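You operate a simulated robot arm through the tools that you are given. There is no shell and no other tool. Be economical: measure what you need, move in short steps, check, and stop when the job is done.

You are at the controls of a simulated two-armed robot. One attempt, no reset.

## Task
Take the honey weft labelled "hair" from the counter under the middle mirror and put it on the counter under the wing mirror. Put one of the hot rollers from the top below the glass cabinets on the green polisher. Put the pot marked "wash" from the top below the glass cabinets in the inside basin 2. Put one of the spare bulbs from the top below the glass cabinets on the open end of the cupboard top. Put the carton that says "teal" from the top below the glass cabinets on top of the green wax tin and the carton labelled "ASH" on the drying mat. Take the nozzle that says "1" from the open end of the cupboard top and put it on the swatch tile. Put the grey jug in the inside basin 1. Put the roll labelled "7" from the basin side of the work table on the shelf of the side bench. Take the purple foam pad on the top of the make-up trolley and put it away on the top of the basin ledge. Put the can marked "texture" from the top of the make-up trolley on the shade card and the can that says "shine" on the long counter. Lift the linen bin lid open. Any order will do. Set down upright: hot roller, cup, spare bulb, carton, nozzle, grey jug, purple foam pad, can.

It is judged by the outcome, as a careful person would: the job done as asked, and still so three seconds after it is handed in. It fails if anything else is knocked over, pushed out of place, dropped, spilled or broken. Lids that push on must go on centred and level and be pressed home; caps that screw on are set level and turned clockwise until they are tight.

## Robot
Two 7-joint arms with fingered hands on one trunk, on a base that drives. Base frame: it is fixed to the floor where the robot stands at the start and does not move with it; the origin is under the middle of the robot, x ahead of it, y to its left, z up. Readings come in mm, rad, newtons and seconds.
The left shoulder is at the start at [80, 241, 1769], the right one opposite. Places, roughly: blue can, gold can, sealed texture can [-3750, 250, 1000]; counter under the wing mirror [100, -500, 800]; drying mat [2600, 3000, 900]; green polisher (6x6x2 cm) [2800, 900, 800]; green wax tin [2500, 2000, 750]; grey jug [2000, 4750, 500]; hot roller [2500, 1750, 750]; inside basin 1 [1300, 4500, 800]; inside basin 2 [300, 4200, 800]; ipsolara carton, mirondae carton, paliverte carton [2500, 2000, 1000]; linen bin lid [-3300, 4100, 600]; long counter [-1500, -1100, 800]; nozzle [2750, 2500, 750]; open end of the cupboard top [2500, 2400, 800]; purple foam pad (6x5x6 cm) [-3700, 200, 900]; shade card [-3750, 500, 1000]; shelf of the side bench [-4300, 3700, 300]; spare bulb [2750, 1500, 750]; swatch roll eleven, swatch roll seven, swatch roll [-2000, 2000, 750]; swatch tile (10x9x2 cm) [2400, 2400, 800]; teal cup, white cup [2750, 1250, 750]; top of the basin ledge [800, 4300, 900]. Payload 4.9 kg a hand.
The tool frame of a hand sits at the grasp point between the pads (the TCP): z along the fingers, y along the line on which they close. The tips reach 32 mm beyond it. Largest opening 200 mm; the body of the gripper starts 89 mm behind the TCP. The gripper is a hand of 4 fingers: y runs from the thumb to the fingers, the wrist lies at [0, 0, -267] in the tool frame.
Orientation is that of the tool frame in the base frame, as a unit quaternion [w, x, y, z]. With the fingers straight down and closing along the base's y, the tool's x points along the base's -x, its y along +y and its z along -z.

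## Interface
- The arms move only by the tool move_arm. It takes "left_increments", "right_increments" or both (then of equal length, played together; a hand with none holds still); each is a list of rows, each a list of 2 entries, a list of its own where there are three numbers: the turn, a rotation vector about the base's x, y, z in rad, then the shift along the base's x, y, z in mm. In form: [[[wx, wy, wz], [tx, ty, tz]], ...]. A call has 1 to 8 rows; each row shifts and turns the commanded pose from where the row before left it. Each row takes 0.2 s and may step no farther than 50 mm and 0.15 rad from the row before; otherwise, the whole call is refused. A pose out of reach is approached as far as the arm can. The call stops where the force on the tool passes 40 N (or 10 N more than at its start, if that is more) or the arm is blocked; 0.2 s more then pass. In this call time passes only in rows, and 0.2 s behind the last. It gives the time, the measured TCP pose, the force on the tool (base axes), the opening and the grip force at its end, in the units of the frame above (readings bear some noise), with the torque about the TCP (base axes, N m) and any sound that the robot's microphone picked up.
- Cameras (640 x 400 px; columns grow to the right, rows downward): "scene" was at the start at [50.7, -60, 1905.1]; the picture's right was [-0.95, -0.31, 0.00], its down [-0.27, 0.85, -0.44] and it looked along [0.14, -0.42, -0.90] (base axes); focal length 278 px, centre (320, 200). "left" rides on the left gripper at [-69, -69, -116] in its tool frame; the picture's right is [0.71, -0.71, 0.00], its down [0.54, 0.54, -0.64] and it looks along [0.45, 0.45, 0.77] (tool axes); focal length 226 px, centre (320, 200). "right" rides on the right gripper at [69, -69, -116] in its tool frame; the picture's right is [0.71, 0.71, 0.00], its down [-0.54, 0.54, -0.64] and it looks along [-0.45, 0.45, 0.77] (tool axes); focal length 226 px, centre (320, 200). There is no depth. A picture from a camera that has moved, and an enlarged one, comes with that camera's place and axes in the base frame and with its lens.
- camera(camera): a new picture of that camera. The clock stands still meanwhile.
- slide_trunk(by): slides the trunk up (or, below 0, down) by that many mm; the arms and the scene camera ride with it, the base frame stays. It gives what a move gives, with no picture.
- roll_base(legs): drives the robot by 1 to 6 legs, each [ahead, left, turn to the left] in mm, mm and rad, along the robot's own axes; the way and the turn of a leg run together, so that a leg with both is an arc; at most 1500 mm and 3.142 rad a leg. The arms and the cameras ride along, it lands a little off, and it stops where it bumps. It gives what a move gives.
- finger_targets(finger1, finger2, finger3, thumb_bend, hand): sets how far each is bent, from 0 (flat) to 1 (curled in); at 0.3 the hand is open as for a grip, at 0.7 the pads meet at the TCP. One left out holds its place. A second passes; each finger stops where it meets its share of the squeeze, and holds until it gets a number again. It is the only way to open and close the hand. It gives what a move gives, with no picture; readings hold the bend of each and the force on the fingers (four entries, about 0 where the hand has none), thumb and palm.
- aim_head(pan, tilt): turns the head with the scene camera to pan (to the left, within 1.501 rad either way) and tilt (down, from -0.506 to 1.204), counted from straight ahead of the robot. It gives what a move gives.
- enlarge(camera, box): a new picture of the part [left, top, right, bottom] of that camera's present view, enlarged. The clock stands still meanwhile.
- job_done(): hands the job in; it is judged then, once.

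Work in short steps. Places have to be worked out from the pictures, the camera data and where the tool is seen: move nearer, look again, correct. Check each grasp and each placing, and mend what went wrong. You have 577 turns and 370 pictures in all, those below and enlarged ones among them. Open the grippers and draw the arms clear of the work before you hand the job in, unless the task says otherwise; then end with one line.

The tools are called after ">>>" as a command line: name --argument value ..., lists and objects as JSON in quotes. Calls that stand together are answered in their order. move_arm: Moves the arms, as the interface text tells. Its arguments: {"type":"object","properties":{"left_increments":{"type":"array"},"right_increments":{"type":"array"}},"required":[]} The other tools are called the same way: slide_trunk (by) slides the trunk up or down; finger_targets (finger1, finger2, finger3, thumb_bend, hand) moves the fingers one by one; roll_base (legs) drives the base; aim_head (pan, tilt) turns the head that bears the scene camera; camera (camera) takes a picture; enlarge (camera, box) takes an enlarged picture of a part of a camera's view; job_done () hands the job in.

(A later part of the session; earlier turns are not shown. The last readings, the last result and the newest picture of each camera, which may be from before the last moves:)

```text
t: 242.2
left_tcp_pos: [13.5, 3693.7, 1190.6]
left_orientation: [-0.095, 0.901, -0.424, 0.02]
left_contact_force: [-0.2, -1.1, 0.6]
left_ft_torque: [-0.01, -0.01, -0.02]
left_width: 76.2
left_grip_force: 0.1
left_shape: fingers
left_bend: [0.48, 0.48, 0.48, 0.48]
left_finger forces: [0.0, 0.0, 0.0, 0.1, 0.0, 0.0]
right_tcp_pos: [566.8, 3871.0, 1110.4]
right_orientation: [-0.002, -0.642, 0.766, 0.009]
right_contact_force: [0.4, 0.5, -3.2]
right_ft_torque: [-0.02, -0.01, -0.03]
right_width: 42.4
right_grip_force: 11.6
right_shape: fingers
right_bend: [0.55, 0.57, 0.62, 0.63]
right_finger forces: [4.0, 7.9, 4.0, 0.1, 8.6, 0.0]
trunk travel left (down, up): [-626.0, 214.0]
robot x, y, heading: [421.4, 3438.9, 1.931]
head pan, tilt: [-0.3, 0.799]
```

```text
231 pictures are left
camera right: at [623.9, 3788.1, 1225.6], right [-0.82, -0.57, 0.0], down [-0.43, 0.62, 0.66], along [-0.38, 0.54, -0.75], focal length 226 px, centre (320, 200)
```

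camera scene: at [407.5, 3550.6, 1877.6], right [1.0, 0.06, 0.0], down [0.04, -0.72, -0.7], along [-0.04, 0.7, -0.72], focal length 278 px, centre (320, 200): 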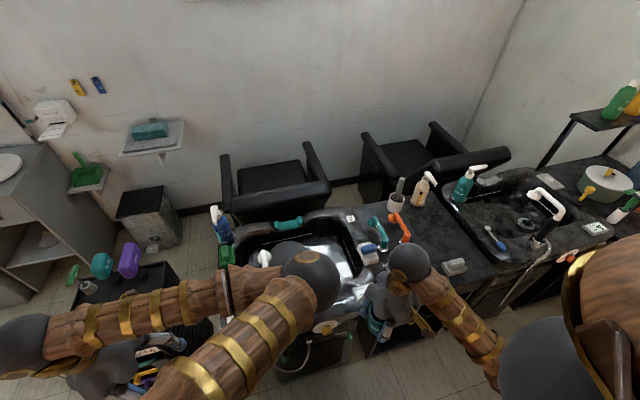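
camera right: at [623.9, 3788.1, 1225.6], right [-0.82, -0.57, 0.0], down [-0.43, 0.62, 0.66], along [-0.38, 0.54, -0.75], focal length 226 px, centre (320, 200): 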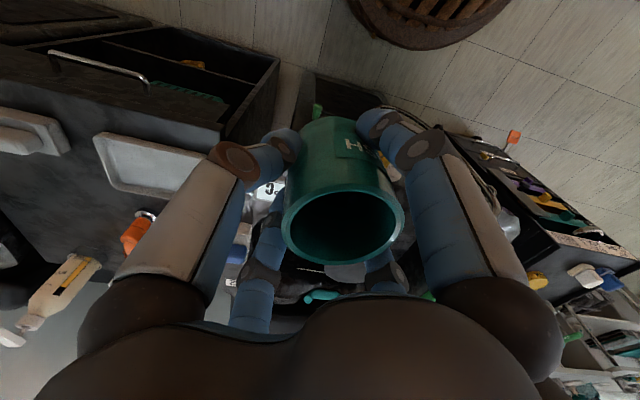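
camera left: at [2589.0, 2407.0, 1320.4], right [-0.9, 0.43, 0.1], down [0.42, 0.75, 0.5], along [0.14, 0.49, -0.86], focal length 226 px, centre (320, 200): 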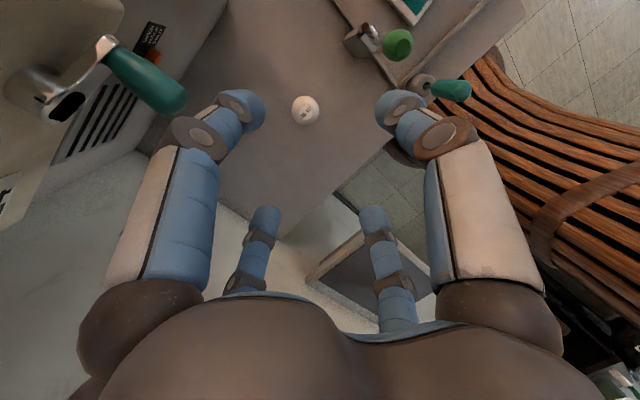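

I drive 190 mm closer and look into the basin with the right camera.

>>> roll_base --legs '[[190, 0, 0]]'

>>> move_arm --right_increments '[[[0, 0, 0], [-40, 10, 0]], [[0, 0, 0], [-40, 10, 0]]]'

>>> camera --camera "right"

>>> camera --camera "scene"

```text
t: 243.7
left_tcp_pos: [-50.5, 3866.2, 1192.5]
left_orientation: [-0.095, 0.9, -0.426, 0.019]
left_contact_force: [-0.3, -0.2, 0.5]
left_ft_torque: [0.07, 0.01, 0.05]
left_width: 76.1
left_grip_force: 0.1
left_shape: fingers
left_bend: [0.48, 0.48, 0.48, 0.48]
left_finger forces: [0.0, 0.0, 0.0, 0.0, 0.1, 0.0]
right_tcp_pos: [501.1, 4042.2, 1111.5]
right_orientation: [-0.001, -0.641, 0.767, 0.01]
right_contact_force: [0.3, -1.6, -2.0]
right_ft_torque: [0.05, -0.01, 0.04]
right_width: 42.4
right_grip_force: 12.5
right_shape: fingers
right_bend: [0.55, 0.57, 0.62, 0.63]
right_finger forces: [4.1, 7.9, 4.0, 0.0, 8.6, 0.0]
trunk travel left (down, up): [-626.0, 214.0]
robot x, y, heading: [355.5, 3618.8, 1.936]
head pan, tilt: [-0.3, 0.799]
```

```text
t: 244.3
left_tcp_pos: [-52.5, 3869.5, 1189.7]
left_orientation: [-0.095, 0.9, -0.425, 0.021]
left_contact_force: [0.0, 0.7, -0.1]
left_ft_torque: [-0.01, 0.02, -0.01]
left_width: 76.5
left_grip_force: 0.1
left_shape: fingers
left_bend: [0.48, 0.48, 0.48, 0.48]
left_finger forces: [0.0, 0.1, 0.1, 0.0, 0.0, 0.1]
right_tcp_pos: [420.1, 4066.0, 1111.5]
right_orientation: [-0.001, -0.641, 0.768, 0.008]
right_contact_force: [0.0, -0.4, -3.1]
right_ft_torque: [0.0, -0.04, 0.01]
right_width: 42.1
right_grip_force: 13.0
right_shape: fingers
right_bend: [0.55, 0.57, 0.62, 0.63]
right_finger forces: [4.1, 8.2, 4.1, 0.0, 8.6, 0.1]
trunk travel left (down, up): [-626.0, 214.0]
robot x, y, heading: [355.0, 3616.4, 1.93]
head pan, tilt: [-0.3, 0.799]
```

```text
230 pictures are left
camera right: at [478.2, 3983.3, 1226.4], right [-0.82, -0.57, 0.0], down [-0.43, 0.62, 0.66], along [-0.37, 0.54, -0.76], focal length 226 px, centre (320, 200)
```

right: 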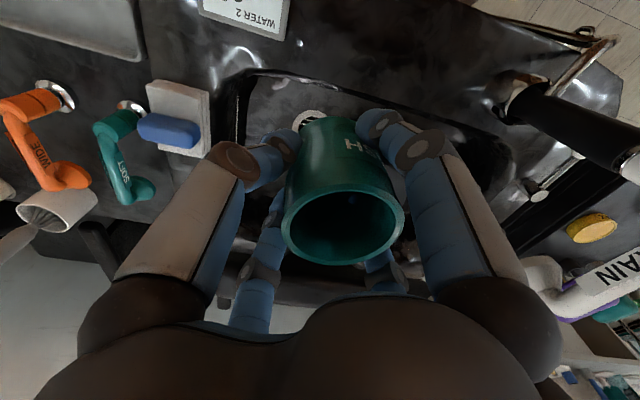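

```text
229 pictures are left
camera scene: at [339.9, 3726.2, 1877.6], right [1.0, 0.06, 0.0], down [0.04, -0.72, -0.7], along [-0.04, 0.7, -0.72], focal length 278 px, centre (320, 200)
```

scene: 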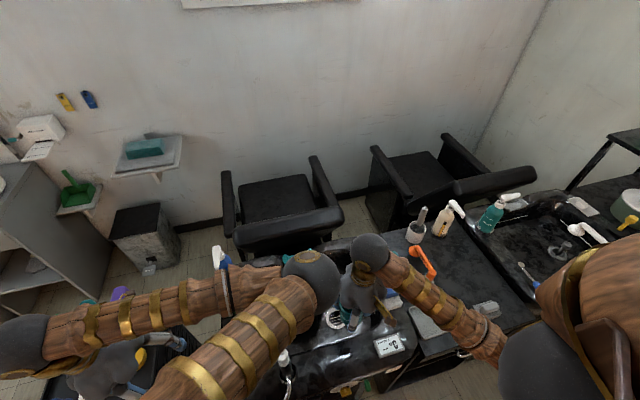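

I zoom into the basin view to see its interior.

>>> enlarge --camera "right" --box '[200, 40, 560, 320]'

>>> enlarge --camera "scene" --box '[200, 230, 420, 390]'

```text
1.43 times, centred on (380, 180) of right
camera zoom: at [478.2, 3983.3, 1226.4], right [-0.82, -0.57, 0.0], down [-0.43, 0.62, 0.66], along [-0.37, 0.54, -0.76], focal length 323 px, centre (234, 229)
```

zoom: 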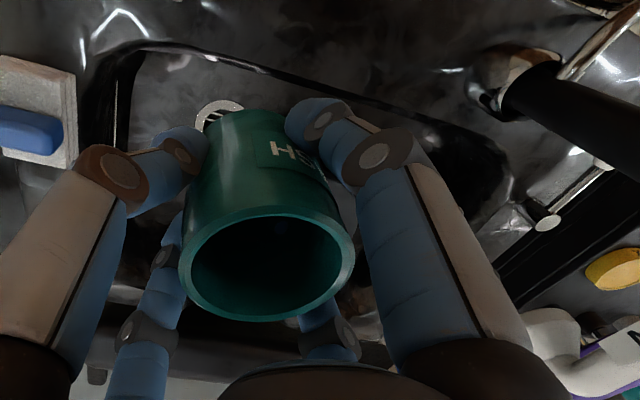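

```text
2.50 times, centred on (310, 310) of scene
camera zoom: at [339.9, 3726.2, 1877.6], right [1.0, 0.06, 0.0], down [0.04, -0.72, -0.7], along [-0.04, 0.7, -0.72], focal length 696 px, centre (345, -75)
```

zoom: 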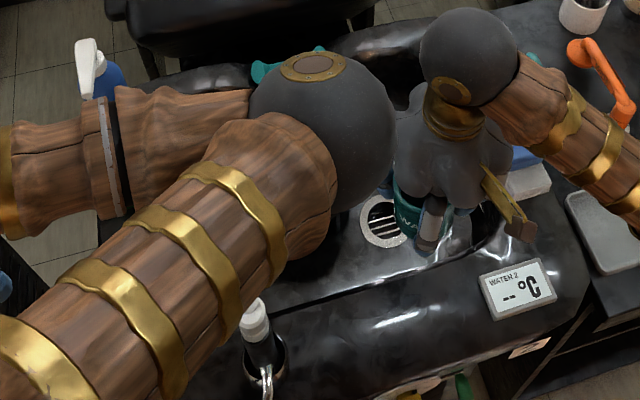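

Basin floor seems deep (~z 690) with a drain grate at ~[380,4170]. I pull the left arm back to see the whole interior.

>>> move_arm --left_increments '[[[0, 0, 0], [15, -40, 20]], [[0, 0, 0], [15, -40, 20]], [[0, 0, 0], [15, -40, 20]], [[0, 0, 0], [15, -40, 20]], [[0, 0, 0], [15, -40, 20]]]'

>>> camera --camera "scene"

```text
t: 245.5
left_tcp_pos: [-125.3, 3781.9, 1194.0]
left_orientation: [-0.096, 0.9, -0.426, 0.023]
left_contact_force: [-0.2, 0.4, -0.1]
left_ft_torque: [0.01, -0.01, -0.01]
left_width: 76.0
left_grip_force: 0.2
left_shape: fingers
left_bend: [0.48, 0.48, 0.48, 0.48]
left_finger forces: [0.1, 0.0, 0.0, 0.0, 0.0, 0.0]
left hand out of reach, approached as far as the arm can: row 1, 2, 3, 4, 5
right_tcp_pos: [418.8, 4065.5, 1110.5]
right_orientation: [0.0, -0.641, 0.767, 0.008]
right_contact_force: [0.0, -0.6, -3.9]
right_ft_torque: [0.02, -0.07, 0.0]
right_width: 42.2
right_grip_force: 12.8
right_shape: fingers
right_bend: [0.55, 0.57, 0.62, 0.63]
right_finger forces: [4.0, 8.2, 4.0, 0.0, 8.6, 0.0]
trunk travel left (down, up): [-626.0, 214.0]
robot x, y, heading: [352.5, 3615.8, 1.931]
head pan, tilt: [-0.3, 0.799]
```

```text
226 pictures are left
camera scene: at [338.7, 3725.5, 1877.6], right [1.0, 0.06, 0.0], down [0.04, -0.72, -0.7], along [-0.04, 0.7, -0.72], focal length 278 px, centre (320, 200)
```

scene: 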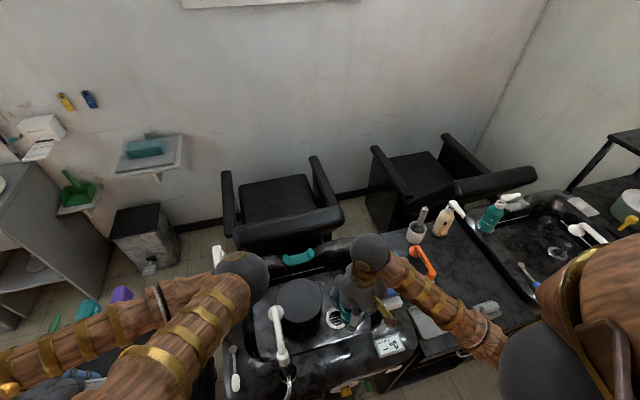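

>>> enlarge --camera "scene" --box '[210, 220, 430, 380]'

```text
2.50 times, centred on (320, 300) of scene
camera zoom: at [338.7, 3725.5, 1877.6], right [1.0, 0.06, 0.0], down [0.04, -0.72, -0.7], along [-0.04, 0.7, -0.72], focal length 696 px, centre (320, -50)
```

zoom: 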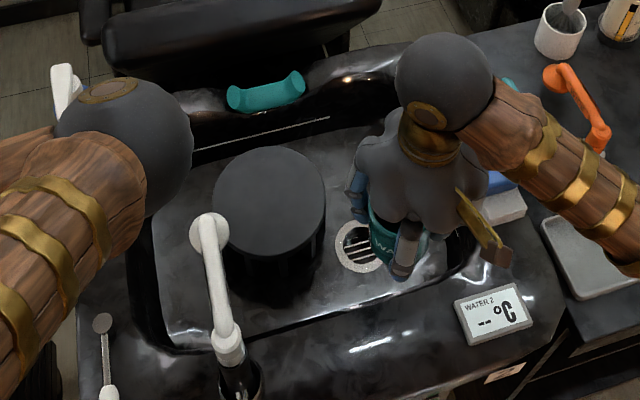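

Interior: a black drum left-centre, drain at ~[380,4170], free floor on the right around [408,4240]. I move the mug over there.

>>> move_arm --right_increments '[[[0, 0, 0], [-3, 42, -10]], [[0, 0, 0], [-3, 42, -10]], [[0, 0, 0], [-3, 42, -10]], [[0, 0, 0], [-3, 44, -10]]]'

>>> enlarge --camera "scene" --box '[210, 220, 430, 380]'

>>> camera --camera "right"

```text
t: 246.5
left_tcp_pos: [-123.1, 3784.4, 1193.6]
left_orientation: [-0.094, 0.899, -0.426, 0.022]
left_contact_force: [0.3, -0.6, 0.0]
left_ft_torque: [-0.06, -0.01, -0.03]
left_width: 76.1
left_grip_force: 0.0
left_shape: fingers
left_bend: [0.48, 0.48, 0.48, 0.48]
left_finger forces: [0.0, 0.1, 0.0, 0.0, 0.0, 0.0]
right_tcp_pos: [412.3, 4214.5, 1075.1]
right_orientation: [-0.002, -0.641, 0.768, 0.009]
right_contact_force: [0.5, 1.0, -2.9]
right_ft_torque: [-0.01, -0.05, 0.04]
right_width: 42.0
right_grip_force: 12.7
right_shape: fingers
right_bend: [0.55, 0.57, 0.62, 0.63]
right_finger forces: [4.1, 8.3, 4.3, 0.1, 8.6, 0.0]
right hand out of reach, approached as far as the arm can: row 4
trunk travel left (down, up): [-626.0, 214.0]
robot x, y, heading: [356.9, 3613.8, 1.933]
head pan, tilt: [-0.3, 0.799]
```

```text
2.50 times, centred on (320, 300) of scene
camera zoom: at [343.1, 3727.9, 1877.5], right [1.0, 0.06, 0.0], down [0.04, -0.72, -0.7], along [-0.04, 0.69, -0.72], focal length 696 px, centre (320, -50)
```

zoom: 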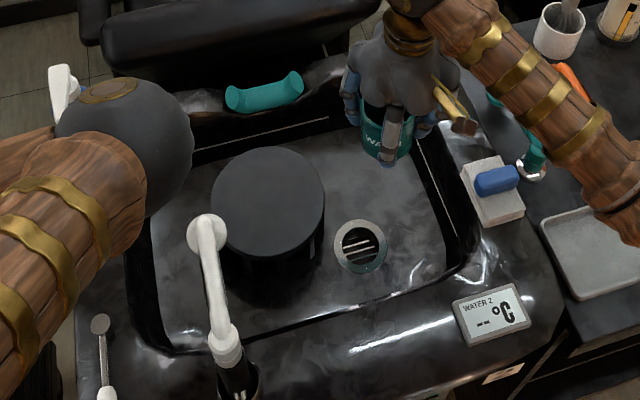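

```text
223 pictures are left
camera right: at [470.0, 4132.2, 1190.8], right [-0.82, -0.57, 0.01], down [-0.43, 0.62, 0.66], along [-0.38, 0.54, -0.76], focal length 226 px, centre (320, 200)
```

right: 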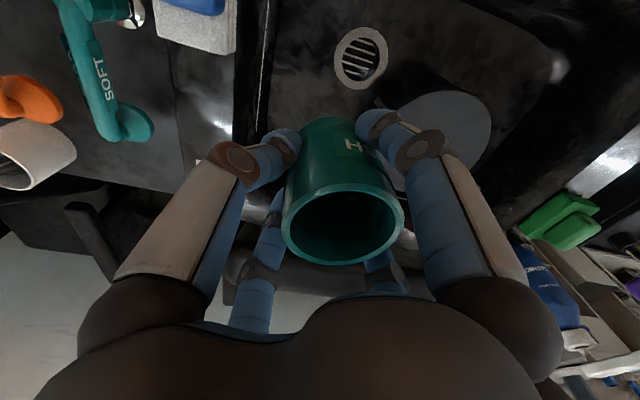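

Floor is at z≈775 and the free spot [410,4220] is good. I lower to TCP ~870 first.

>>> move_arm --right_increments '[[[0, 0, 0], [-1, 2, -40]], [[0, 0, 0], [-1, 2, -45]], [[0, 0, 0], [-1, 2, -45]], [[0, 0, 0], [0, 1, -45]], [[0, 0, 0], [0, 0, -28]]]'

>>> enlarge --camera "scene" --box '[210, 220, 430, 380]'

>>> camera --camera "right"

```text
t: 247.7
left_tcp_pos: [-123.4, 3783.8, 1193.3]
left_orientation: [-0.094, 0.9, -0.425, 0.023]
left_contact_force: [-0.7, -0.6, -0.4]
left_ft_torque: [0.0, -0.04, 0.01]
left_width: 76.0
left_grip_force: 0.1
left_shape: fingers
left_bend: [0.48, 0.48, 0.48, 0.48]
left_finger forces: [0.0, 0.1, 0.0, 0.1, 0.0, 0.0]
right_tcp_pos: [407.7, 4220.5, 871.7]
right_orientation: [-0.002, -0.641, 0.767, 0.008]
right_contact_force: [0.8, -0.6, -4.2]
right_ft_torque: [0.02, -0.03, 0.02]
right_width: 41.8
right_grip_force: 12.5
right_shape: fingers
right_bend: [0.55, 0.57, 0.62, 0.63]
right_finger forces: [4.1, 8.5, 4.0, 0.1, 8.5, 0.0]
trunk travel left (down, up): [-626.0, 214.0]
robot x, y, heading: [359.3, 3618.5, 1.928]
head pan, tilt: [-0.3, 0.799]
```

```text
2.50 times, centred on (320, 300) of scene
camera zoom: at [342.0, 3726.8, 1877.6], right [1.0, 0.06, 0.0], down [0.04, -0.72, -0.7], along [-0.04, 0.7, -0.72], focal length 696 px, centre (320, -50)
```

zoom: 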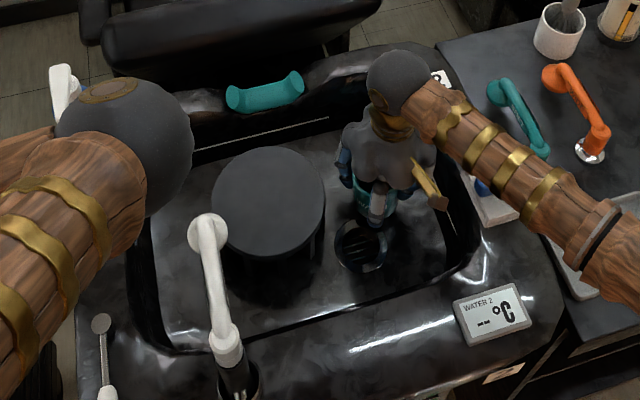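

```text
221 pictures are left
camera right: at [465.5, 4139.1, 986.9], right [-0.82, -0.57, 0.0], down [-0.43, 0.62, 0.66], along [-0.38, 0.54, -0.76], focal length 226 px, centre (320, 200)
```

right: 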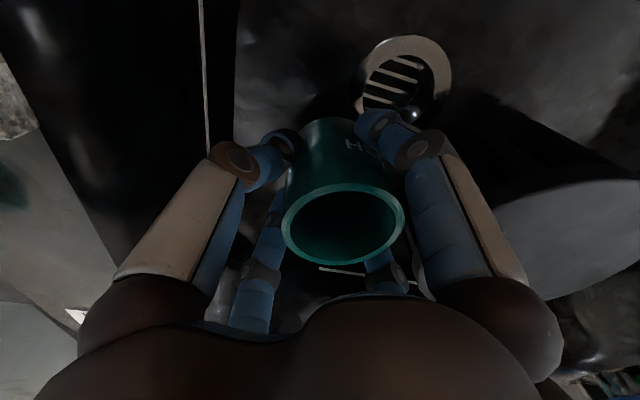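

Position is good. Lower to contact.

>>> move_arm --right_increments '[[[0, 0, 0], [0, 0, -15]], [[0, 0, 0], [0, 0, -10]], [[0, 0, 0], [0, 0, -4]], [[0, 0, 0], [0, 0, -4]], [[0, 0, 0], [0, 0, -4]], [[0, 0, 0], [0, 0, -4]], [[0, 0, 0], [0, 0, -4]]]'

```text
t: 249.3
left_tcp_pos: [-122.7, 3780.9, 1193.9]
left_orientation: [-0.096, 0.899, -0.426, 0.022]
left_contact_force: [0.2, 0.5, -0.6]
left_ft_torque: [-0.01, -0.03, 0.03]
left_width: 76.1
left_grip_force: 0.0
left_shape: fingers
left_bend: [0.48, 0.48, 0.48, 0.48]
left_finger forces: [0.0, 0.0, 0.0, 0.0, 0.1, 0.0]
right_tcp_pos: [409.2, 4221.1, 833.2]
right_orientation: [-0.001, -0.64, 0.768, 0.01]
right_contact_force: [5.6, -7.2, 31.6]
right_ft_torque: [-0.8, 0.1, -0.02]
right_width: 37.4
right_grip_force: 21.8
right_shape: fingers
right_bend: [0.56, 0.56, 0.62, 0.63]
right_finger forces: [16.4, 10.0, 6.3, 0.0, 11.2, 0.1]
trunk travel left (down, up): [-626.0, 214.0]
robot x, y, heading: [356.5, 3615.7, 1.926]
head pan, tilt: [-0.3, 0.799]
stopped in row 7 (right hand): the force on the tool passed its limit (the readings are from after the stop); the commanded pose is now the measured one
```

Contact at 833 as predicted. I relieve 2 mm and open carefully.

>>> move_arm --right_increments '[[[0, 0, 0], [0, 0, 2.5]]]'

>>> finger_targets --hand "right" --finger1 0.48 --finger2 0.48 --finger3 0.48 --thumb_bend 0.48

>>> camera --camera "right"

```text
t: 249.7
left_tcp_pos: [-122.8, 3780.8, 1193.3]
left_orientation: [-0.095, 0.899, -0.426, 0.022]
left_contact_force: [0.1, 0.0, 0.3]
left_ft_torque: [-0.03, 0.02, -0.01]
left_width: 76.3
left_grip_force: 0.1
left_shape: fingers
left_bend: [0.48, 0.48, 0.48, 0.48]
left_finger forces: [0.0, 0.0, 0.1, 0.0, 0.0, 0.1]
right_tcp_pos: [408.7, 4221.5, 833.3]
right_orientation: [-0.001, -0.641, 0.768, 0.009]
right_contact_force: [5.7, -4.3, 14.5]
right_ft_torque: [-0.15, 0.0, -0.06]
right_width: 37.2
right_grip_force: 15.7
right_shape: fingers
right_bend: [0.56, 0.56, 0.62, 0.63]
right_finger forces: [5.2, 9.7, 6.1, 0.0, 10.3, 0.0]
trunk travel left (down, up): [-626.0, 214.0]
robot x, y, heading: [357.3, 3616.8, 1.925]
head pan, tilt: [-0.3, 0.799]
```

```text
t: 250.7
left_tcp_pos: [-123.5, 3782.3, 1194.2]
left_orientation: [-0.095, 0.9, -0.425, 0.022]
left_contact_force: [0.1, -0.8, -0.3]
left_ft_torque: [-0.01, 0.01, -0.01]
left_width: 76.1
left_grip_force: 0.1
left_shape: fingers
left_bend: [0.48, 0.48, 0.48, 0.48]
left_finger forces: [0.0, 0.0, 0.0, 0.1, 0.1, 0.0]
right_tcp_pos: [408.4, 4220.9, 833.1]
right_orientation: [0.0, -0.641, 0.768, 0.009]
right_contact_force: [-3.0, 0.1, 6.7]
right_ft_torque: [-0.08, -0.29, -0.04]
right_width: 72.9
right_grip_force: 2.9
right_shape: fingers
right_bend: [0.48, 0.48, 0.48, 0.49]
right_finger forces: [0.1, 0.0, 0.0, 0.1, 6.6, 0.1]
trunk travel left (down, up): [-626.0, 214.0]
robot x, y, heading: [356.3, 3614.1, 1.932]
head pan, tilt: [-0.3, 0.799]
```

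```text
220 pictures are left
camera right: at [465.7, 4137.8, 948.4], right [-0.82, -0.57, 0.0], down [-0.43, 0.62, 0.66], along [-0.38, 0.54, -0.75], focal length 226 px, centre (320, 200)
```

right: 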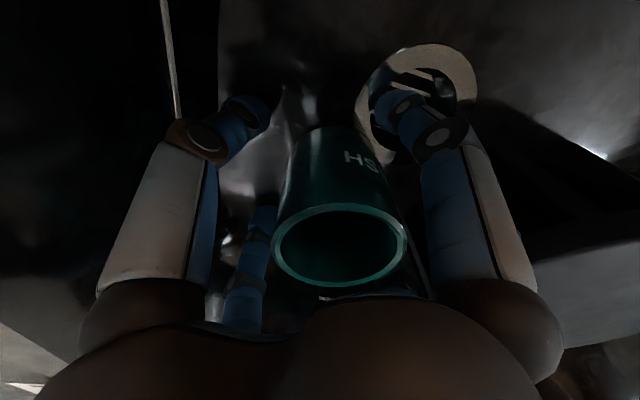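

Mug stands; thumb touches the sloped wall lightly. I lift straight up.

>>> move_arm --right_increments '[[[0, 0, 0], [-2, 0, 15]], [[0, 0, 0], [0, 0, 35]], [[0, 0, 0], [0, 0, 45]], [[0, 0, 0], [0, 0, 45]], [[0, 0, 0], [0, -5, 45]], [[0, 0, 0], [0, -10, 45]]]'

>>> camera --camera "right"

>>> enlarge --camera "scene" --box '[210, 220, 430, 380]'

```text
t: 252.1
left_tcp_pos: [-123.1, 3781.1, 1192.4]
left_orientation: [-0.096, 0.9, -0.425, 0.022]
left_contact_force: [0.0, 0.0, -0.2]
left_ft_torque: [0.01, 0.03, -0.02]
left_width: 76.2
left_grip_force: 0.0
left_shape: fingers
left_bend: [0.48, 0.48, 0.48, 0.48]
left_finger forces: [0.0, 0.1, 0.0, 0.1, 0.0, 0.0]
right_tcp_pos: [408.0, 4203.6, 1059.7]
right_orientation: [-0.001, -0.641, 0.768, 0.009]
right_contact_force: [0.6, -0.2, 0.7]
right_ft_torque: [0.03, -0.01, 0.0]
right_width: 75.8
right_grip_force: 0.1
right_shape: fingers
right_bend: [0.48, 0.48, 0.48, 0.48]
right_finger forces: [0.0, 0.1, 0.0, 0.0, 0.1, 0.0]
trunk travel left (down, up): [-626.0, 214.0]
robot x, y, heading: [357.8, 3616.2, 1.934]
head pan, tilt: [-0.3, 0.799]
```

```text
219 pictures are left
camera right: at [465.5, 4121.3, 1174.8], right [-0.82, -0.57, 0.0], down [-0.43, 0.62, 0.66], along [-0.38, 0.54, -0.75], focal length 226 px, centre (320, 200)
```

right: 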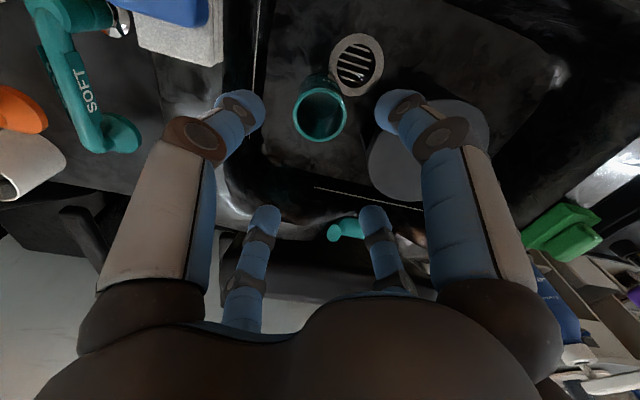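

```text
2.50 times, centred on (320, 300) of scene
camera zoom: at [341.9, 3724.5, 1877.7], right [1.0, 0.06, 0.0], down [0.04, -0.72, -0.7], along [-0.04, 0.7, -0.72], focal length 696 px, centre (320, -50)
```

zoom: 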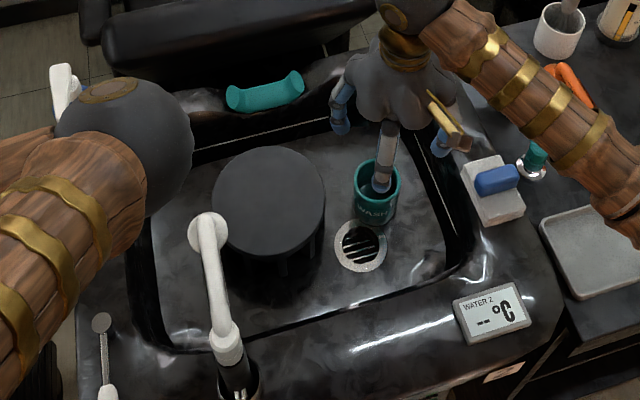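

WASH mug stands in basin 2. Next the grey jug: I back off and drive right toward the shelf unit.

>>> roll_base --legs '[[-380, 0, 0], [0, -1000, 0], [0, -700, 0]]'

>>> aim_head --pan 0.0 --tilt 0.85

>>> camera --camera "scene"

```text
t: 261.8
left_tcp_pos: [1439.8, 3965.9, 1192.7]
left_orientation: [-0.098, 0.905, -0.412, 0.022]
left_contact_force: [-0.2, 0.8, -0.4]
left_ft_torque: [-0.02, 0.03, -0.01]
left_width: 76.2
left_grip_force: 0.0
left_shape: fingers
left_bend: [0.48, 0.48, 0.48, 0.48]
left_finger forces: [0.0, 0.0, 0.1, 0.0, 0.0, 0.1]
right_tcp_pos: [1945.8, 4393.1, 1057.9]
right_orientation: [-0.01, -0.655, 0.756, 0.008]
right_contact_force: [0.0, -0.4, 0.4]
right_ft_torque: [0.0, -0.01, 0.01]
right_width: 76.6
right_grip_force: 0.1
right_shape: fingers
right_bend: [0.48, 0.48, 0.48, 0.48]
right_finger forces: [0.0, 0.0, 0.1, 0.1, 0.0, 0.0]
trunk travel left (down, up): [-626.0, 214.0]
robot x, y, heading: [1928.8, 3814.0, 1.954]
head pan, tilt: [-0.3, 0.799]
stopped in leg 3: the robot was blocked; the commanded pose is now the measured one
```

```text
t: 262.6
left_tcp_pos: [1438.9, 3966.2, 1191.8]
left_orientation: [-0.098, 0.906, -0.412, 0.022]
left_contact_force: [0.2, -0.1, 0.7]
left_ft_torque: [-0.01, 0.01, 0.02]
left_width: 76.2
left_grip_force: 0.1
left_shape: fingers
left_bend: [0.48, 0.48, 0.48, 0.48]
left_finger forces: [0.0, 0.1, 0.1, 0.1, 0.0, 0.0]
right_tcp_pos: [1945.5, 4394.3, 1057.2]
right_orientation: [-0.009, -0.654, 0.757, 0.009]
right_contact_force: [-0.5, 0.3, -0.5]
right_ft_torque: [-0.01, 0.0, 0.03]
right_width: 76.2
right_grip_force: 0.0
right_shape: fingers
right_bend: [0.48, 0.48, 0.48, 0.48]
right_finger forces: [0.0, 0.0, 0.1, 0.0, 0.0, 0.0]
trunk travel left (down, up): [-626.0, 214.0]
robot x, y, heading: [1929.8, 3814.7, 1.959]
head pan, tilt: [0.0, 0.85]
```

```text
217 pictures are left
camera scene: at [1877.8, 3912.0, 1873.2], right [0.93, 0.38, 0.01], down [0.29, -0.69, -0.66], along [-0.24, 0.61, -0.75], focal length 278 px, centre (320, 200)
```

scene: 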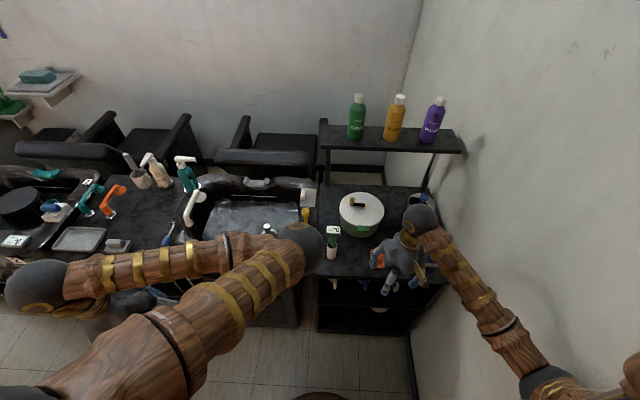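

The right elbow hit the wall side. I back off left/back and lower the trunk to look into the shelf with the jugs.

>>> roll_base --legs '[[0, 80, 0], [-350, 0, 0]]'

>>> slide_trunk --by -450

>>> aim_head --pan -0.25 --tilt 0.6

>>> camera --camera "scene"

```text
t: 265.6
left_tcp_pos: [1509.4, 3609.9, 1194.4]
left_orientation: [-0.095, 0.905, -0.414, 0.021]
left_contact_force: [-0.2, -0.3, 0.0]
left_ft_torque: [-0.03, -0.03, 0.01]
left_width: 76.3
left_grip_force: 0.1
left_shape: fingers
left_bend: [0.48, 0.48, 0.48, 0.48]
left_finger forces: [0.0, 0.0, 0.0, 0.0, 0.1, 0.0]
right_tcp_pos: [2016.9, 4037.2, 1056.1]
right_orientation: [-0.013, -0.652, 0.758, 0.009]
right_contact_force: [-0.4, -0.4, -1.2]
right_ft_torque: [-0.01, 0.0, 0.01]
right_width: 76.2
right_grip_force: 0.0
right_shape: fingers
right_bend: [0.48, 0.48, 0.48, 0.48]
right_finger forces: [0.0, 0.1, 0.0, 0.0, 0.0, 0.0]
trunk travel left (down, up): [-626.0, 214.0]
robot x, y, heading: [1989.2, 3452.8, 1.956]
head pan, tilt: [0.0, 0.85]
```

```text
refused: -450 is not a number from -400 to 400
```

```text
t: 266.4
left_tcp_pos: [1508.6, 3607.9, 1194.5]
left_orientation: [-0.097, 0.905, -0.413, 0.02]
left_contact_force: [0.9, -1.0, 0.7]
left_ft_torque: [-0.03, 0.04, 0.01]
left_width: 76.5
left_grip_force: 0.0
left_shape: fingers
left_bend: [0.48, 0.48, 0.48, 0.48]
left_finger forces: [0.0, 0.1, 0.0, 0.0, 0.0, 0.0]
right_tcp_pos: [2017.8, 4034.4, 1057.6]
right_orientation: [-0.012, -0.652, 0.758, 0.01]
right_contact_force: [-0.2, -0.6, 0.1]
right_ft_torque: [0.0, -0.01, 0.0]
right_width: 76.1
right_grip_force: 0.0
right_shape: fingers
right_bend: [0.48, 0.48, 0.48, 0.48]
right_finger forces: [0.0, 0.0, 0.0, 0.0, 0.1, 0.0]
trunk travel left (down, up): [-626.0, 214.0]
robot x, y, heading: [1989.7, 3452.7, 1.953]
head pan, tilt: [-0.25, 0.6]
```

```text
216 pictures are left
camera scene: at [1970.4, 3569.0, 1894.5], right [0.99, 0.13, 0.0], down [0.08, -0.56, -0.82], along [-0.11, 0.82, -0.57], focal length 278 px, centre (320, 200)
```

scene: 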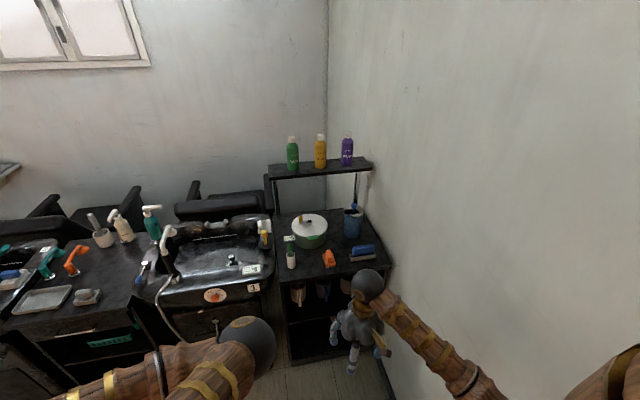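

>>> slide_trunk --by -400

>>> aim_head --pan -0.2 --tilt 0.55

>>> camera --camera "scene"

>>> camera --camera "right"

```text
t: 270.2
left_tcp_pos: [1509.7, 3608.5, 794.4]
left_orientation: [-0.094, 0.905, -0.414, 0.021]
left_contact_force: [0.3, -0.1, 0.1]
left_ft_torque: [0.03, 0.0, 0.03]
left_width: 76.4
left_grip_force: 0.1
left_shape: fingers
left_bend: [0.48, 0.48, 0.48, 0.48]
left_finger forces: [0.0, 0.0, 0.1, 0.0, 0.0, 0.0]
right_tcp_pos: [2017.5, 4035.1, 656.3]
right_orientation: [-0.012, -0.653, 0.758, 0.011]
right_contact_force: [0.6, -0.5, 0.4]
right_ft_torque: [0.01, -0.04, -0.03]
right_width: 76.6
right_grip_force: 0.1
right_shape: fingers
right_bend: [0.48, 0.48, 0.48, 0.48]
right_finger forces: [0.0, 0.0, 0.0, 0.0, 0.0, 0.0]
trunk travel left (down, up): [-226.0, 614.0]
robot x, y, heading: [1990.8, 3456.7, 1.958]
head pan, tilt: [-0.25, 0.6]
```

```text
t: 270.8
left_tcp_pos: [1508.8, 3608.1, 794.8]
left_orientation: [-0.094, 0.905, -0.413, 0.021]
left_contact_force: [-1.2, 0.1, -0.7]
left_ft_torque: [-0.02, -0.01, 0.0]
left_width: 76.1
left_grip_force: 0.0
left_shape: fingers
left_bend: [0.48, 0.48, 0.48, 0.48]
left_finger forces: [0.0, 0.0, 0.0, 0.1, 0.0, 0.0]
right_tcp_pos: [2017.8, 4034.0, 656.8]
right_orientation: [-0.011, -0.653, 0.757, 0.009]
right_contact_force: [0.5, -0.5, -0.4]
right_ft_torque: [0.01, 0.0, 0.01]
right_width: 76.3
right_grip_force: 0.0
right_shape: fingers
right_bend: [0.48, 0.48, 0.48, 0.48]
right_finger forces: [0.0, 0.0, 0.0, 0.0, 0.1, 0.0]
trunk travel left (down, up): [-226.0, 614.0]
robot x, y, heading: [1991.0, 3457.2, 1.956]
head pan, tilt: [-0.201, 0.55]
```

```text
215 pictures are left
camera scene: at [1965.4, 3570.3, 1499.0], right [0.98, 0.18, 0.0], down [0.1, -0.51, -0.85], along [-0.16, 0.84, -0.52], focal length 278 px, centre (320, 200)
```

scene: 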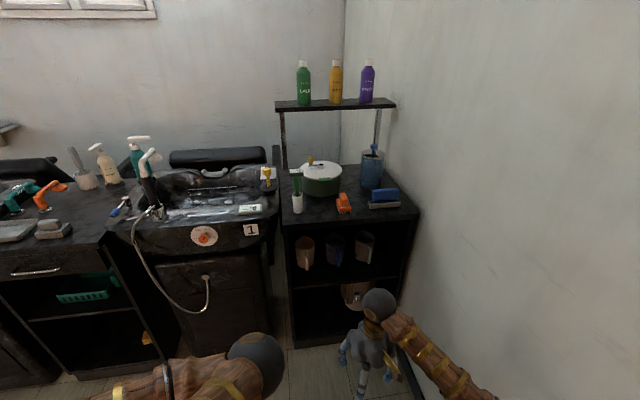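

```text
214 pictures are left
camera right: at [2079.2, 3955.5, 771.5], right [-0.8, -0.59, 0.02], down [-0.44, 0.62, 0.66], along [-0.41, 0.52, -0.75], focal length 226 px, centre (320, 200)
```

right: 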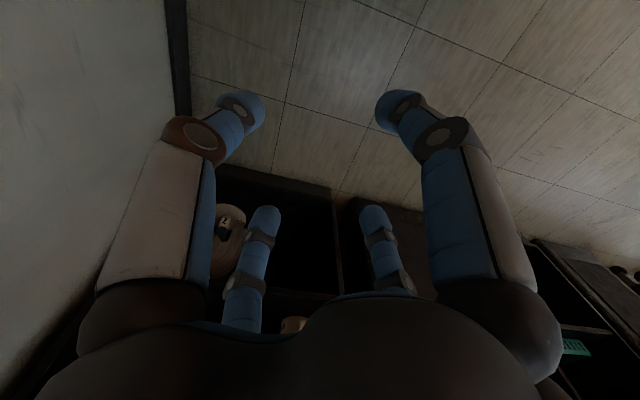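

>>> enlarge --camera "scene" --box '[270, 150, 430, 310]'

```text
2.50 times, centred on (350, 230) of scene
camera zoom: at [1965.4, 3570.3, 1499.0], right [0.98, 0.18, 0.0], down [0.1, -0.51, -0.85], along [-0.16, 0.84, -0.52], focal length 696 px, centre (245, 125)
```

zoom: 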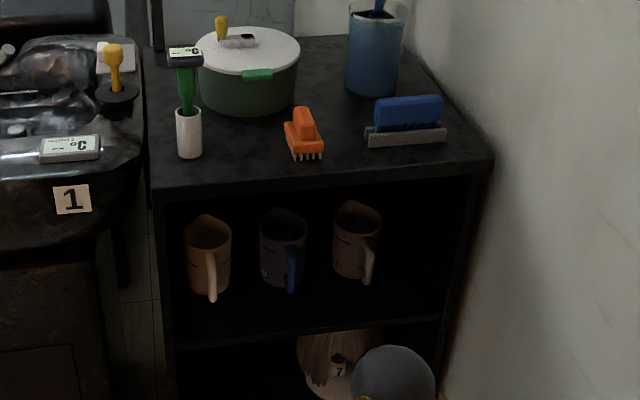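

The grey jug is the right one (~[1985,4650], shelf z≈500, cubby ceiling ~800). I'll orient the right hand horizontally forward, 45° rolled, so four fingers can wrap the jug from the front. First pitch the hand forward in free space.

>>> move_arm --right_increments '[[[0.1325, 0.0538, 0], [8.5, 12.7, 10]], [[0.1325, 0.0538, 0], [8.5, 12.7, 10]], [[0.1325, 0.0538, 0], [8.5, 12.7, 10]], [[0.1325, 0.0538, 0], [8.5, 12.7, 10]], [[0.1325, 0.0538, 0], [8.5, 12.7, 10]], [[0.1325, 0.0538, 0], [8.5, 12.7, 10]]]'

>>> slide_trunk --by -120

>>> move_arm --right_increments '[[[0.1325, 0.0538, 0], [8.5, 12.7, 15]], [[0.1325, 0.0538, 0], [8.5, 12.7, 15]], [[0.1325, 0.0538, 0], [8.5, 12.7, 10]], [[0.1325, 0.0538, 0], [8.5, 12.7, 0]], [[0.1325, 0.0538, 0], [8.5, 12.7, 0]]]'

>>> camera --camera "scene"

>>> camera --camera "right"

```text
t: 272.2
left_tcp_pos: [1508.9, 3607.4, 795.6]
left_orientation: [-0.097, 0.905, -0.414, 0.02]
left_contact_force: [-0.3, -0.1, 0.0]
left_ft_torque: [0.01, -0.04, 0.01]
left_width: 76.3
left_grip_force: 0.2
left_shape: fingers
left_bend: [0.48, 0.48, 0.48, 0.48]
left_finger forces: [0.1, 0.1, 0.1, 0.0, 0.0, 0.1]
right_tcp_pos: [2068.3, 4110.1, 718.3]
right_orientation: [0.122, -0.597, 0.683, 0.404]
right_contact_force: [-0.1, 0.0, -0.9]
right_ft_torque: [0.0, -0.02, -0.03]
right_width: 76.2
right_grip_force: 0.1
right_shape: fingers
right_bend: [0.48, 0.48, 0.48, 0.48]
right_finger forces: [0.0, 0.0, 0.0, 0.0, 0.0, 0.1]
trunk travel left (down, up): [-226.0, 614.0]
robot x, y, heading: [1990.3, 3454.9, 1.957]
head pan, tilt: [-0.201, 0.55]
```

```text
t: 273.7
left_tcp_pos: [1508.9, 3606.2, 673.5]
left_orientation: [-0.096, 0.905, -0.414, 0.02]
left_contact_force: [0.5, 0.1, -0.1]
left_ft_torque: [0.02, 0.02, -0.01]
left_width: 76.3
left_grip_force: 0.1
left_shape: fingers
left_bend: [0.48, 0.48, 0.48, 0.48]
left_finger forces: [0.1, 0.0, 0.1, 0.0, 0.0, 0.1]
right_tcp_pos: [2068.3, 4111.5, 597.0]
right_orientation: [0.122, -0.597, 0.683, 0.403]
right_contact_force: [-0.3, 0.0, -0.5]
right_ft_torque: [0.03, -0.02, 0.02]
right_width: 76.3
right_grip_force: 0.0
right_shape: fingers
right_bend: [0.48, 0.48, 0.48, 0.48]
right_finger forces: [0.0, 0.0, 0.0, 0.1, 0.0, 0.0]
trunk travel left (down, up): [-106.0, 734.0]
robot x, y, heading: [1988.4, 3453.3, 1.956]
head pan, tilt: [-0.201, 0.55]
```

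```text
t: 274.9
left_tcp_pos: [1508.2, 3607.4, 672.9]
left_orientation: [-0.095, 0.905, -0.414, 0.02]
left_contact_force: [0.5, 0.7, -0.2]
left_ft_torque: [0.0, -0.04, 0.03]
left_width: 76.3
left_grip_force: 0.0
left_shape: fingers
left_bend: [0.48, 0.48, 0.48, 0.48]
left_finger forces: [0.0, 0.1, 0.0, 0.0, 0.1, 0.0]
right_tcp_pos: [2109.6, 4176.5, 636.2]
right_orientation: [0.218, -0.466, 0.524, 0.679]
right_contact_force: [-0.3, 0.1, 0.0]
right_ft_torque: [0.01, 0.02, 0.04]
right_width: 76.4
right_grip_force: 0.0
right_shape: fingers
right_bend: [0.48, 0.48, 0.48, 0.48]
right_finger forces: [0.0, 0.0, 0.0, 0.0, 0.0, 0.0]
trunk travel left (down, up): [-106.0, 734.0]
robot x, y, heading: [1989.4, 3456.2, 1.955]
head pan, tilt: [-0.201, 0.55]
```

```text
212 pictures are left
camera scene: at [1965.4, 3570.6, 1379.1], right [0.98, 0.18, 0.0], down [0.1, -0.51, -0.85], along [-0.16, 0.84, -0.52], focal length 278 px, centre (320, 200)
```

scene: 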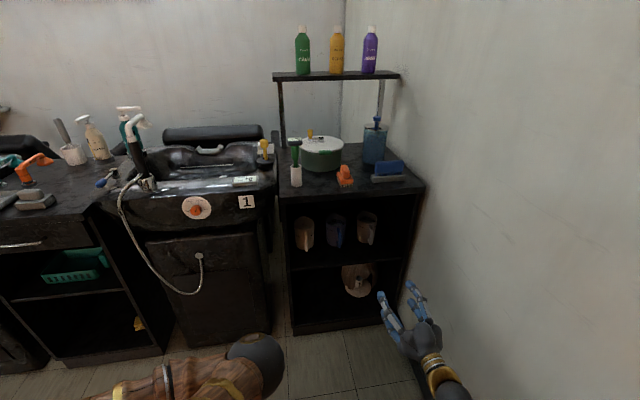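

```text
211 pictures are left
camera right: at [2179.0, 4080.0, 541.9], right [-0.89, -0.39, -0.25], down [0.09, -0.68, 0.73], along [-0.45, 0.63, 0.63], focal length 226 px, centre (320, 200)
```

right: 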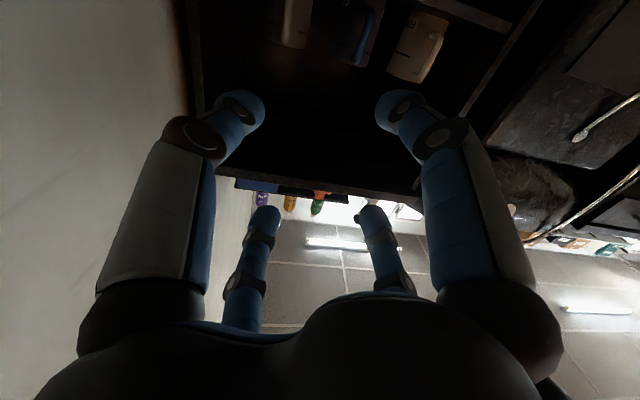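

Hand is horizontal. Now roll 45° so the fingers sit diagonally.

>>> move_arm --right_increments '[[[0.053, -0.12, 0], [0, 0, 0]], [[0.053, -0.12, 0], [0, 0, 0]], [[0.053, -0.12, 0], [0, 0, 0]], [[0.053, -0.12, 0], [0, 0, 0]], [[0.053, -0.12, 0], [0, 0, 0]], [[0.053, -0.12, 0], [0, 0, 0]]]'

>>> finger_targets --hand "right" --finger1 0.35 --finger2 0.35 --finger3 0.35 --thumb_bend 0.35

>>> camera --camera "right"

>>> enlarge --camera "scene" --box '[270, 150, 470, 350]'

```text
t: 276.3
left_tcp_pos: [1509.3, 3608.5, 672.8]
left_orientation: [-0.095, 0.905, -0.413, 0.021]
left_contact_force: [-0.1, 0.8, -0.4]
left_ft_torque: [0.01, -0.06, 0.0]
left_width: 76.3
left_grip_force: 0.0
left_shape: fingers
left_bend: [0.48, 0.48, 0.48, 0.48]
left_finger forces: [0.0, 0.0, 0.0, 0.0, 0.0, 0.0]
right_tcp_pos: [2110.0, 4175.2, 637.0]
right_orientation: [-0.459, 0.634, -0.303, -0.543]
right_contact_force: [0.2, 0.4, 0.3]
right_ft_torque: [-0.01, -0.01, -0.01]
right_width: 76.4
right_grip_force: 0.0
right_shape: fingers
right_bend: [0.48, 0.48, 0.48, 0.48]
right_finger forces: [0.0, 0.0, 0.0, 0.0, 0.0, 0.0]
trunk travel left (down, up): [-106.0, 734.0]
robot x, y, heading: [1991.5, 3452.5, 1.955]
head pan, tilt: [-0.201, 0.55]
```

```text
t: 277.3
left_tcp_pos: [1508.8, 3608.1, 673.9]
left_orientation: [-0.095, 0.905, -0.414, 0.02]
left_contact_force: [0.8, 0.4, 0.0]
left_ft_torque: [0.02, 0.03, 0.02]
left_width: 76.3
left_grip_force: 0.1
left_shape: fingers
left_bend: [0.48, 0.48, 0.48, 0.48]
left_finger forces: [0.0, 0.1, 0.0, 0.0, 0.1, 0.0]
right_tcp_pos: [2110.7, 4175.2, 637.0]
right_orientation: [-0.458, 0.635, -0.303, -0.544]
right_contact_force: [0.0, 0.6, 0.8]
right_ft_torque: [0.02, 0.02, 0.01]
right_width: 122.7
right_grip_force: 0.1
right_shape: fingers
right_bend: [0.35, 0.35, 0.35, 0.35]
right_finger forces: [0.0, 0.0, 0.1, 0.1, 0.1, 0.0]
trunk travel left (down, up): [-106.0, 734.0]
robot x, y, heading: [1991.1, 3453.4, 1.949]
head pan, tilt: [-0.201, 0.55]
```

```text
210 pictures are left
camera right: at [2235.6, 4103.4, 587.0], right [-0.47, -0.2, -0.86], down [-0.34, -0.86, 0.38], along [-0.82, 0.47, 0.33], focal length 226 px, centre (320, 200)
```

right: 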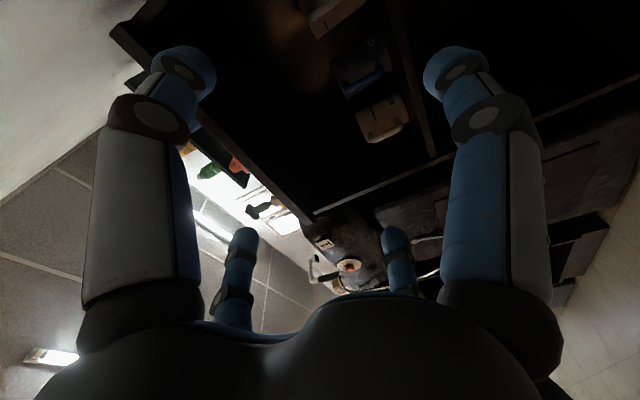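

```text
2.00 times, centred on (370, 250) of scene
camera zoom: at [1965.4, 3570.2, 1379.0], right [0.98, 0.18, 0.0], down [0.1, -0.51, -0.85], along [-0.16, 0.84, -0.52], focal length 556 px, centre (220, 100)
```

zoom: 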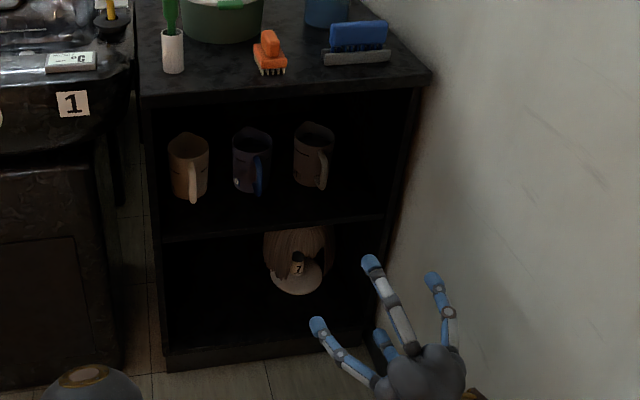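

Grey jug: centre ≈[1980,4672], z 497–639, radius ~43. I pitch the nose down 0.3 rad, drop to z≈590, and drive to a pre-grasp pose squarely in front.

>>> move_arm --right_increments '[[[-0.139, -0.0565, 0], [0, 0, -25]], [[-0.139, -0.0565, 0], [0, 0, -23]]]'

>>> roll_base --legs '[[240, -16, -0.056]]'

>>> camera --camera "right"

>>> camera --camera "scene"

```text
t: 277.9
left_tcp_pos: [1504.4, 3605.0, 671.7]
left_orientation: [-0.099, 0.904, -0.415, 0.022]
left_contact_force: [-0.8, -0.8, 0.2]
left_ft_torque: [0.05, -0.04, -0.01]
left_width: 76.0
left_grip_force: 0.0
left_shape: fingers
left_bend: [0.48, 0.48, 0.48, 0.48]
left_finger forces: [0.0, 0.0, 0.0, 0.0, 0.1, 0.1]
right_tcp_pos: [2105.4, 4170.5, 591.8]
right_orientation: [-0.385, 0.72, -0.35, -0.459]
right_contact_force: [0.5, 3.4, 3.2]
right_ft_torque: [-0.29, -0.05, 0.02]
right_width: 123.0
right_grip_force: 0.0
right_shape: fingers
right_bend: [0.35, 0.35, 0.35, 0.35]
right_finger forces: [0.1, 0.1, 0.0, 0.0, 0.0, 0.0]
trunk travel left (down, up): [-106.0, 734.0]
robot x, y, heading: [1988.0, 3451.8, 1.953]
head pan, tilt: [-0.201, 0.55]
```

```text
t: 278.6
left_tcp_pos: [1504.1, 3607.0, 673.9]
left_orientation: [-0.096, 0.904, -0.415, 0.022]
left_contact_force: [-0.6, 0.1, 0.9]
left_ft_torque: [-0.03, 0.0, 0.0]
left_width: 76.3
left_grip_force: 0.1
left_shape: fingers
left_bend: [0.48, 0.48, 0.48, 0.48]
left_finger forces: [0.1, 0.0, 0.0, 0.0, 0.1, 0.1]
right_tcp_pos: [2106.9, 4173.8, 589.8]
right_orientation: [-0.383, 0.72, -0.352, -0.46]
right_contact_force: [0.8, -0.1, 0.4]
right_ft_torque: [0.02, 0.0, -0.02]
right_width: 123.3
right_grip_force: 0.2
right_shape: fingers
right_bend: [0.35, 0.35, 0.35, 0.35]
right_finger forces: [0.1, 0.1, 0.1, 0.0, 0.1, 0.0]
trunk travel left (down, up): [-106.0, 734.0]
robot x, y, heading: [1985.4, 3453.7, 1.949]
head pan, tilt: [-0.201, 0.55]
stopped in leg 1: the robot was blocked; the commanded pose is now the measured one
```

```text
208 pictures are left
camera right: at [2235.4, 4090.6, 575.1], right [-0.38, -0.43, -0.82], down [-0.39, -0.73, 0.56], along [-0.84, 0.53, 0.1], focal length 226 px, centre (320, 200)
```

right: 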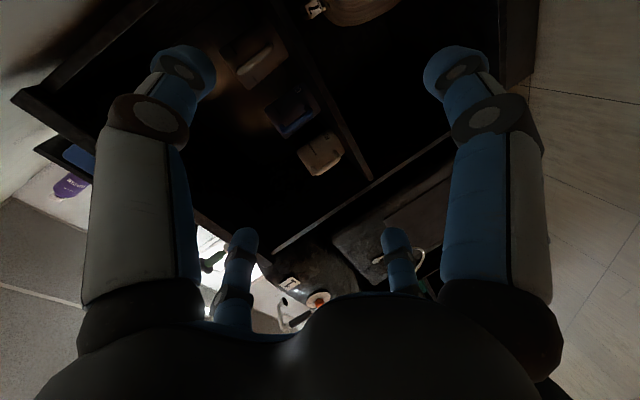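

```text
207 pictures are left
camera scene: at [1959.4, 3567.7, 1379.3], right [0.98, 0.18, 0.0], down [0.1, -0.51, -0.85], along [-0.15, 0.84, -0.52], focal length 278 px, centre (320, 200)
```

scene: 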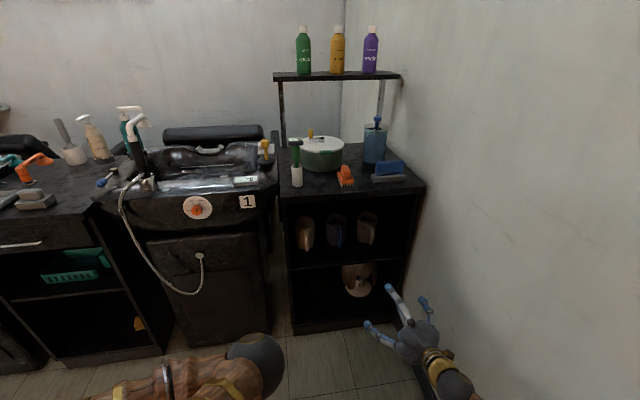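

Something (likely right elbow) touches the wall. I look to the right.

>>> aim_head --pan -0.9 --tilt 0.8

>>> camera --camera "scene"

```text
t: 279.7
left_tcp_pos: [1505.1, 3605.9, 673.7]
left_orientation: [-0.097, 0.905, -0.414, 0.021]
left_contact_force: [-0.3, 0.4, -0.3]
left_ft_torque: [0.02, -0.01, 0.01]
left_width: 76.3
left_grip_force: 0.1
left_shape: fingers
left_bend: [0.48, 0.48, 0.48, 0.48]
left_finger forces: [0.0, 0.1, 0.0, 0.0, 0.0, 0.0]
right_tcp_pos: [2107.2, 4171.8, 591.4]
right_orientation: [-0.383, 0.72, -0.352, -0.46]
right_contact_force: [1.0, -0.1, -0.1]
right_ft_torque: [0.0, -0.02, 0.01]
right_width: 122.7
right_grip_force: 0.0
right_shape: fingers
right_bend: [0.35, 0.35, 0.35, 0.35]
right_finger forces: [0.0, 0.1, 0.0, 0.1, 0.1, 0.0]
trunk travel left (down, up): [-106.0, 734.0]
robot x, y, heading: [1991.8, 3451.3, 1.956]
head pan, tilt: [-0.901, 0.799]
```

```text
206 pictures are left
camera scene: at [2015.4, 3548.5, 1357.8], right [0.87, -0.5, 0.0], down [-0.35, -0.62, -0.7], along [0.35, 0.61, -0.72], focal length 278 px, centre (320, 200)
```

scene: 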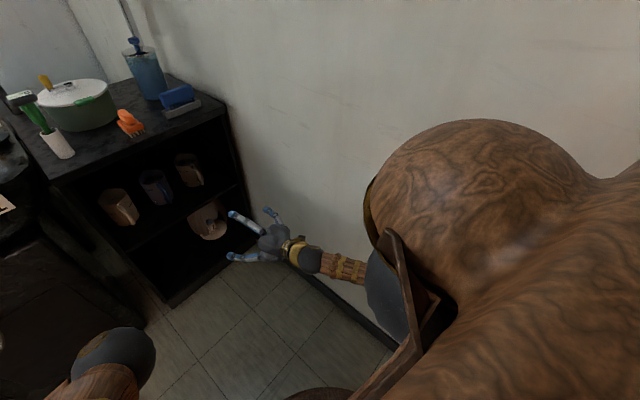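

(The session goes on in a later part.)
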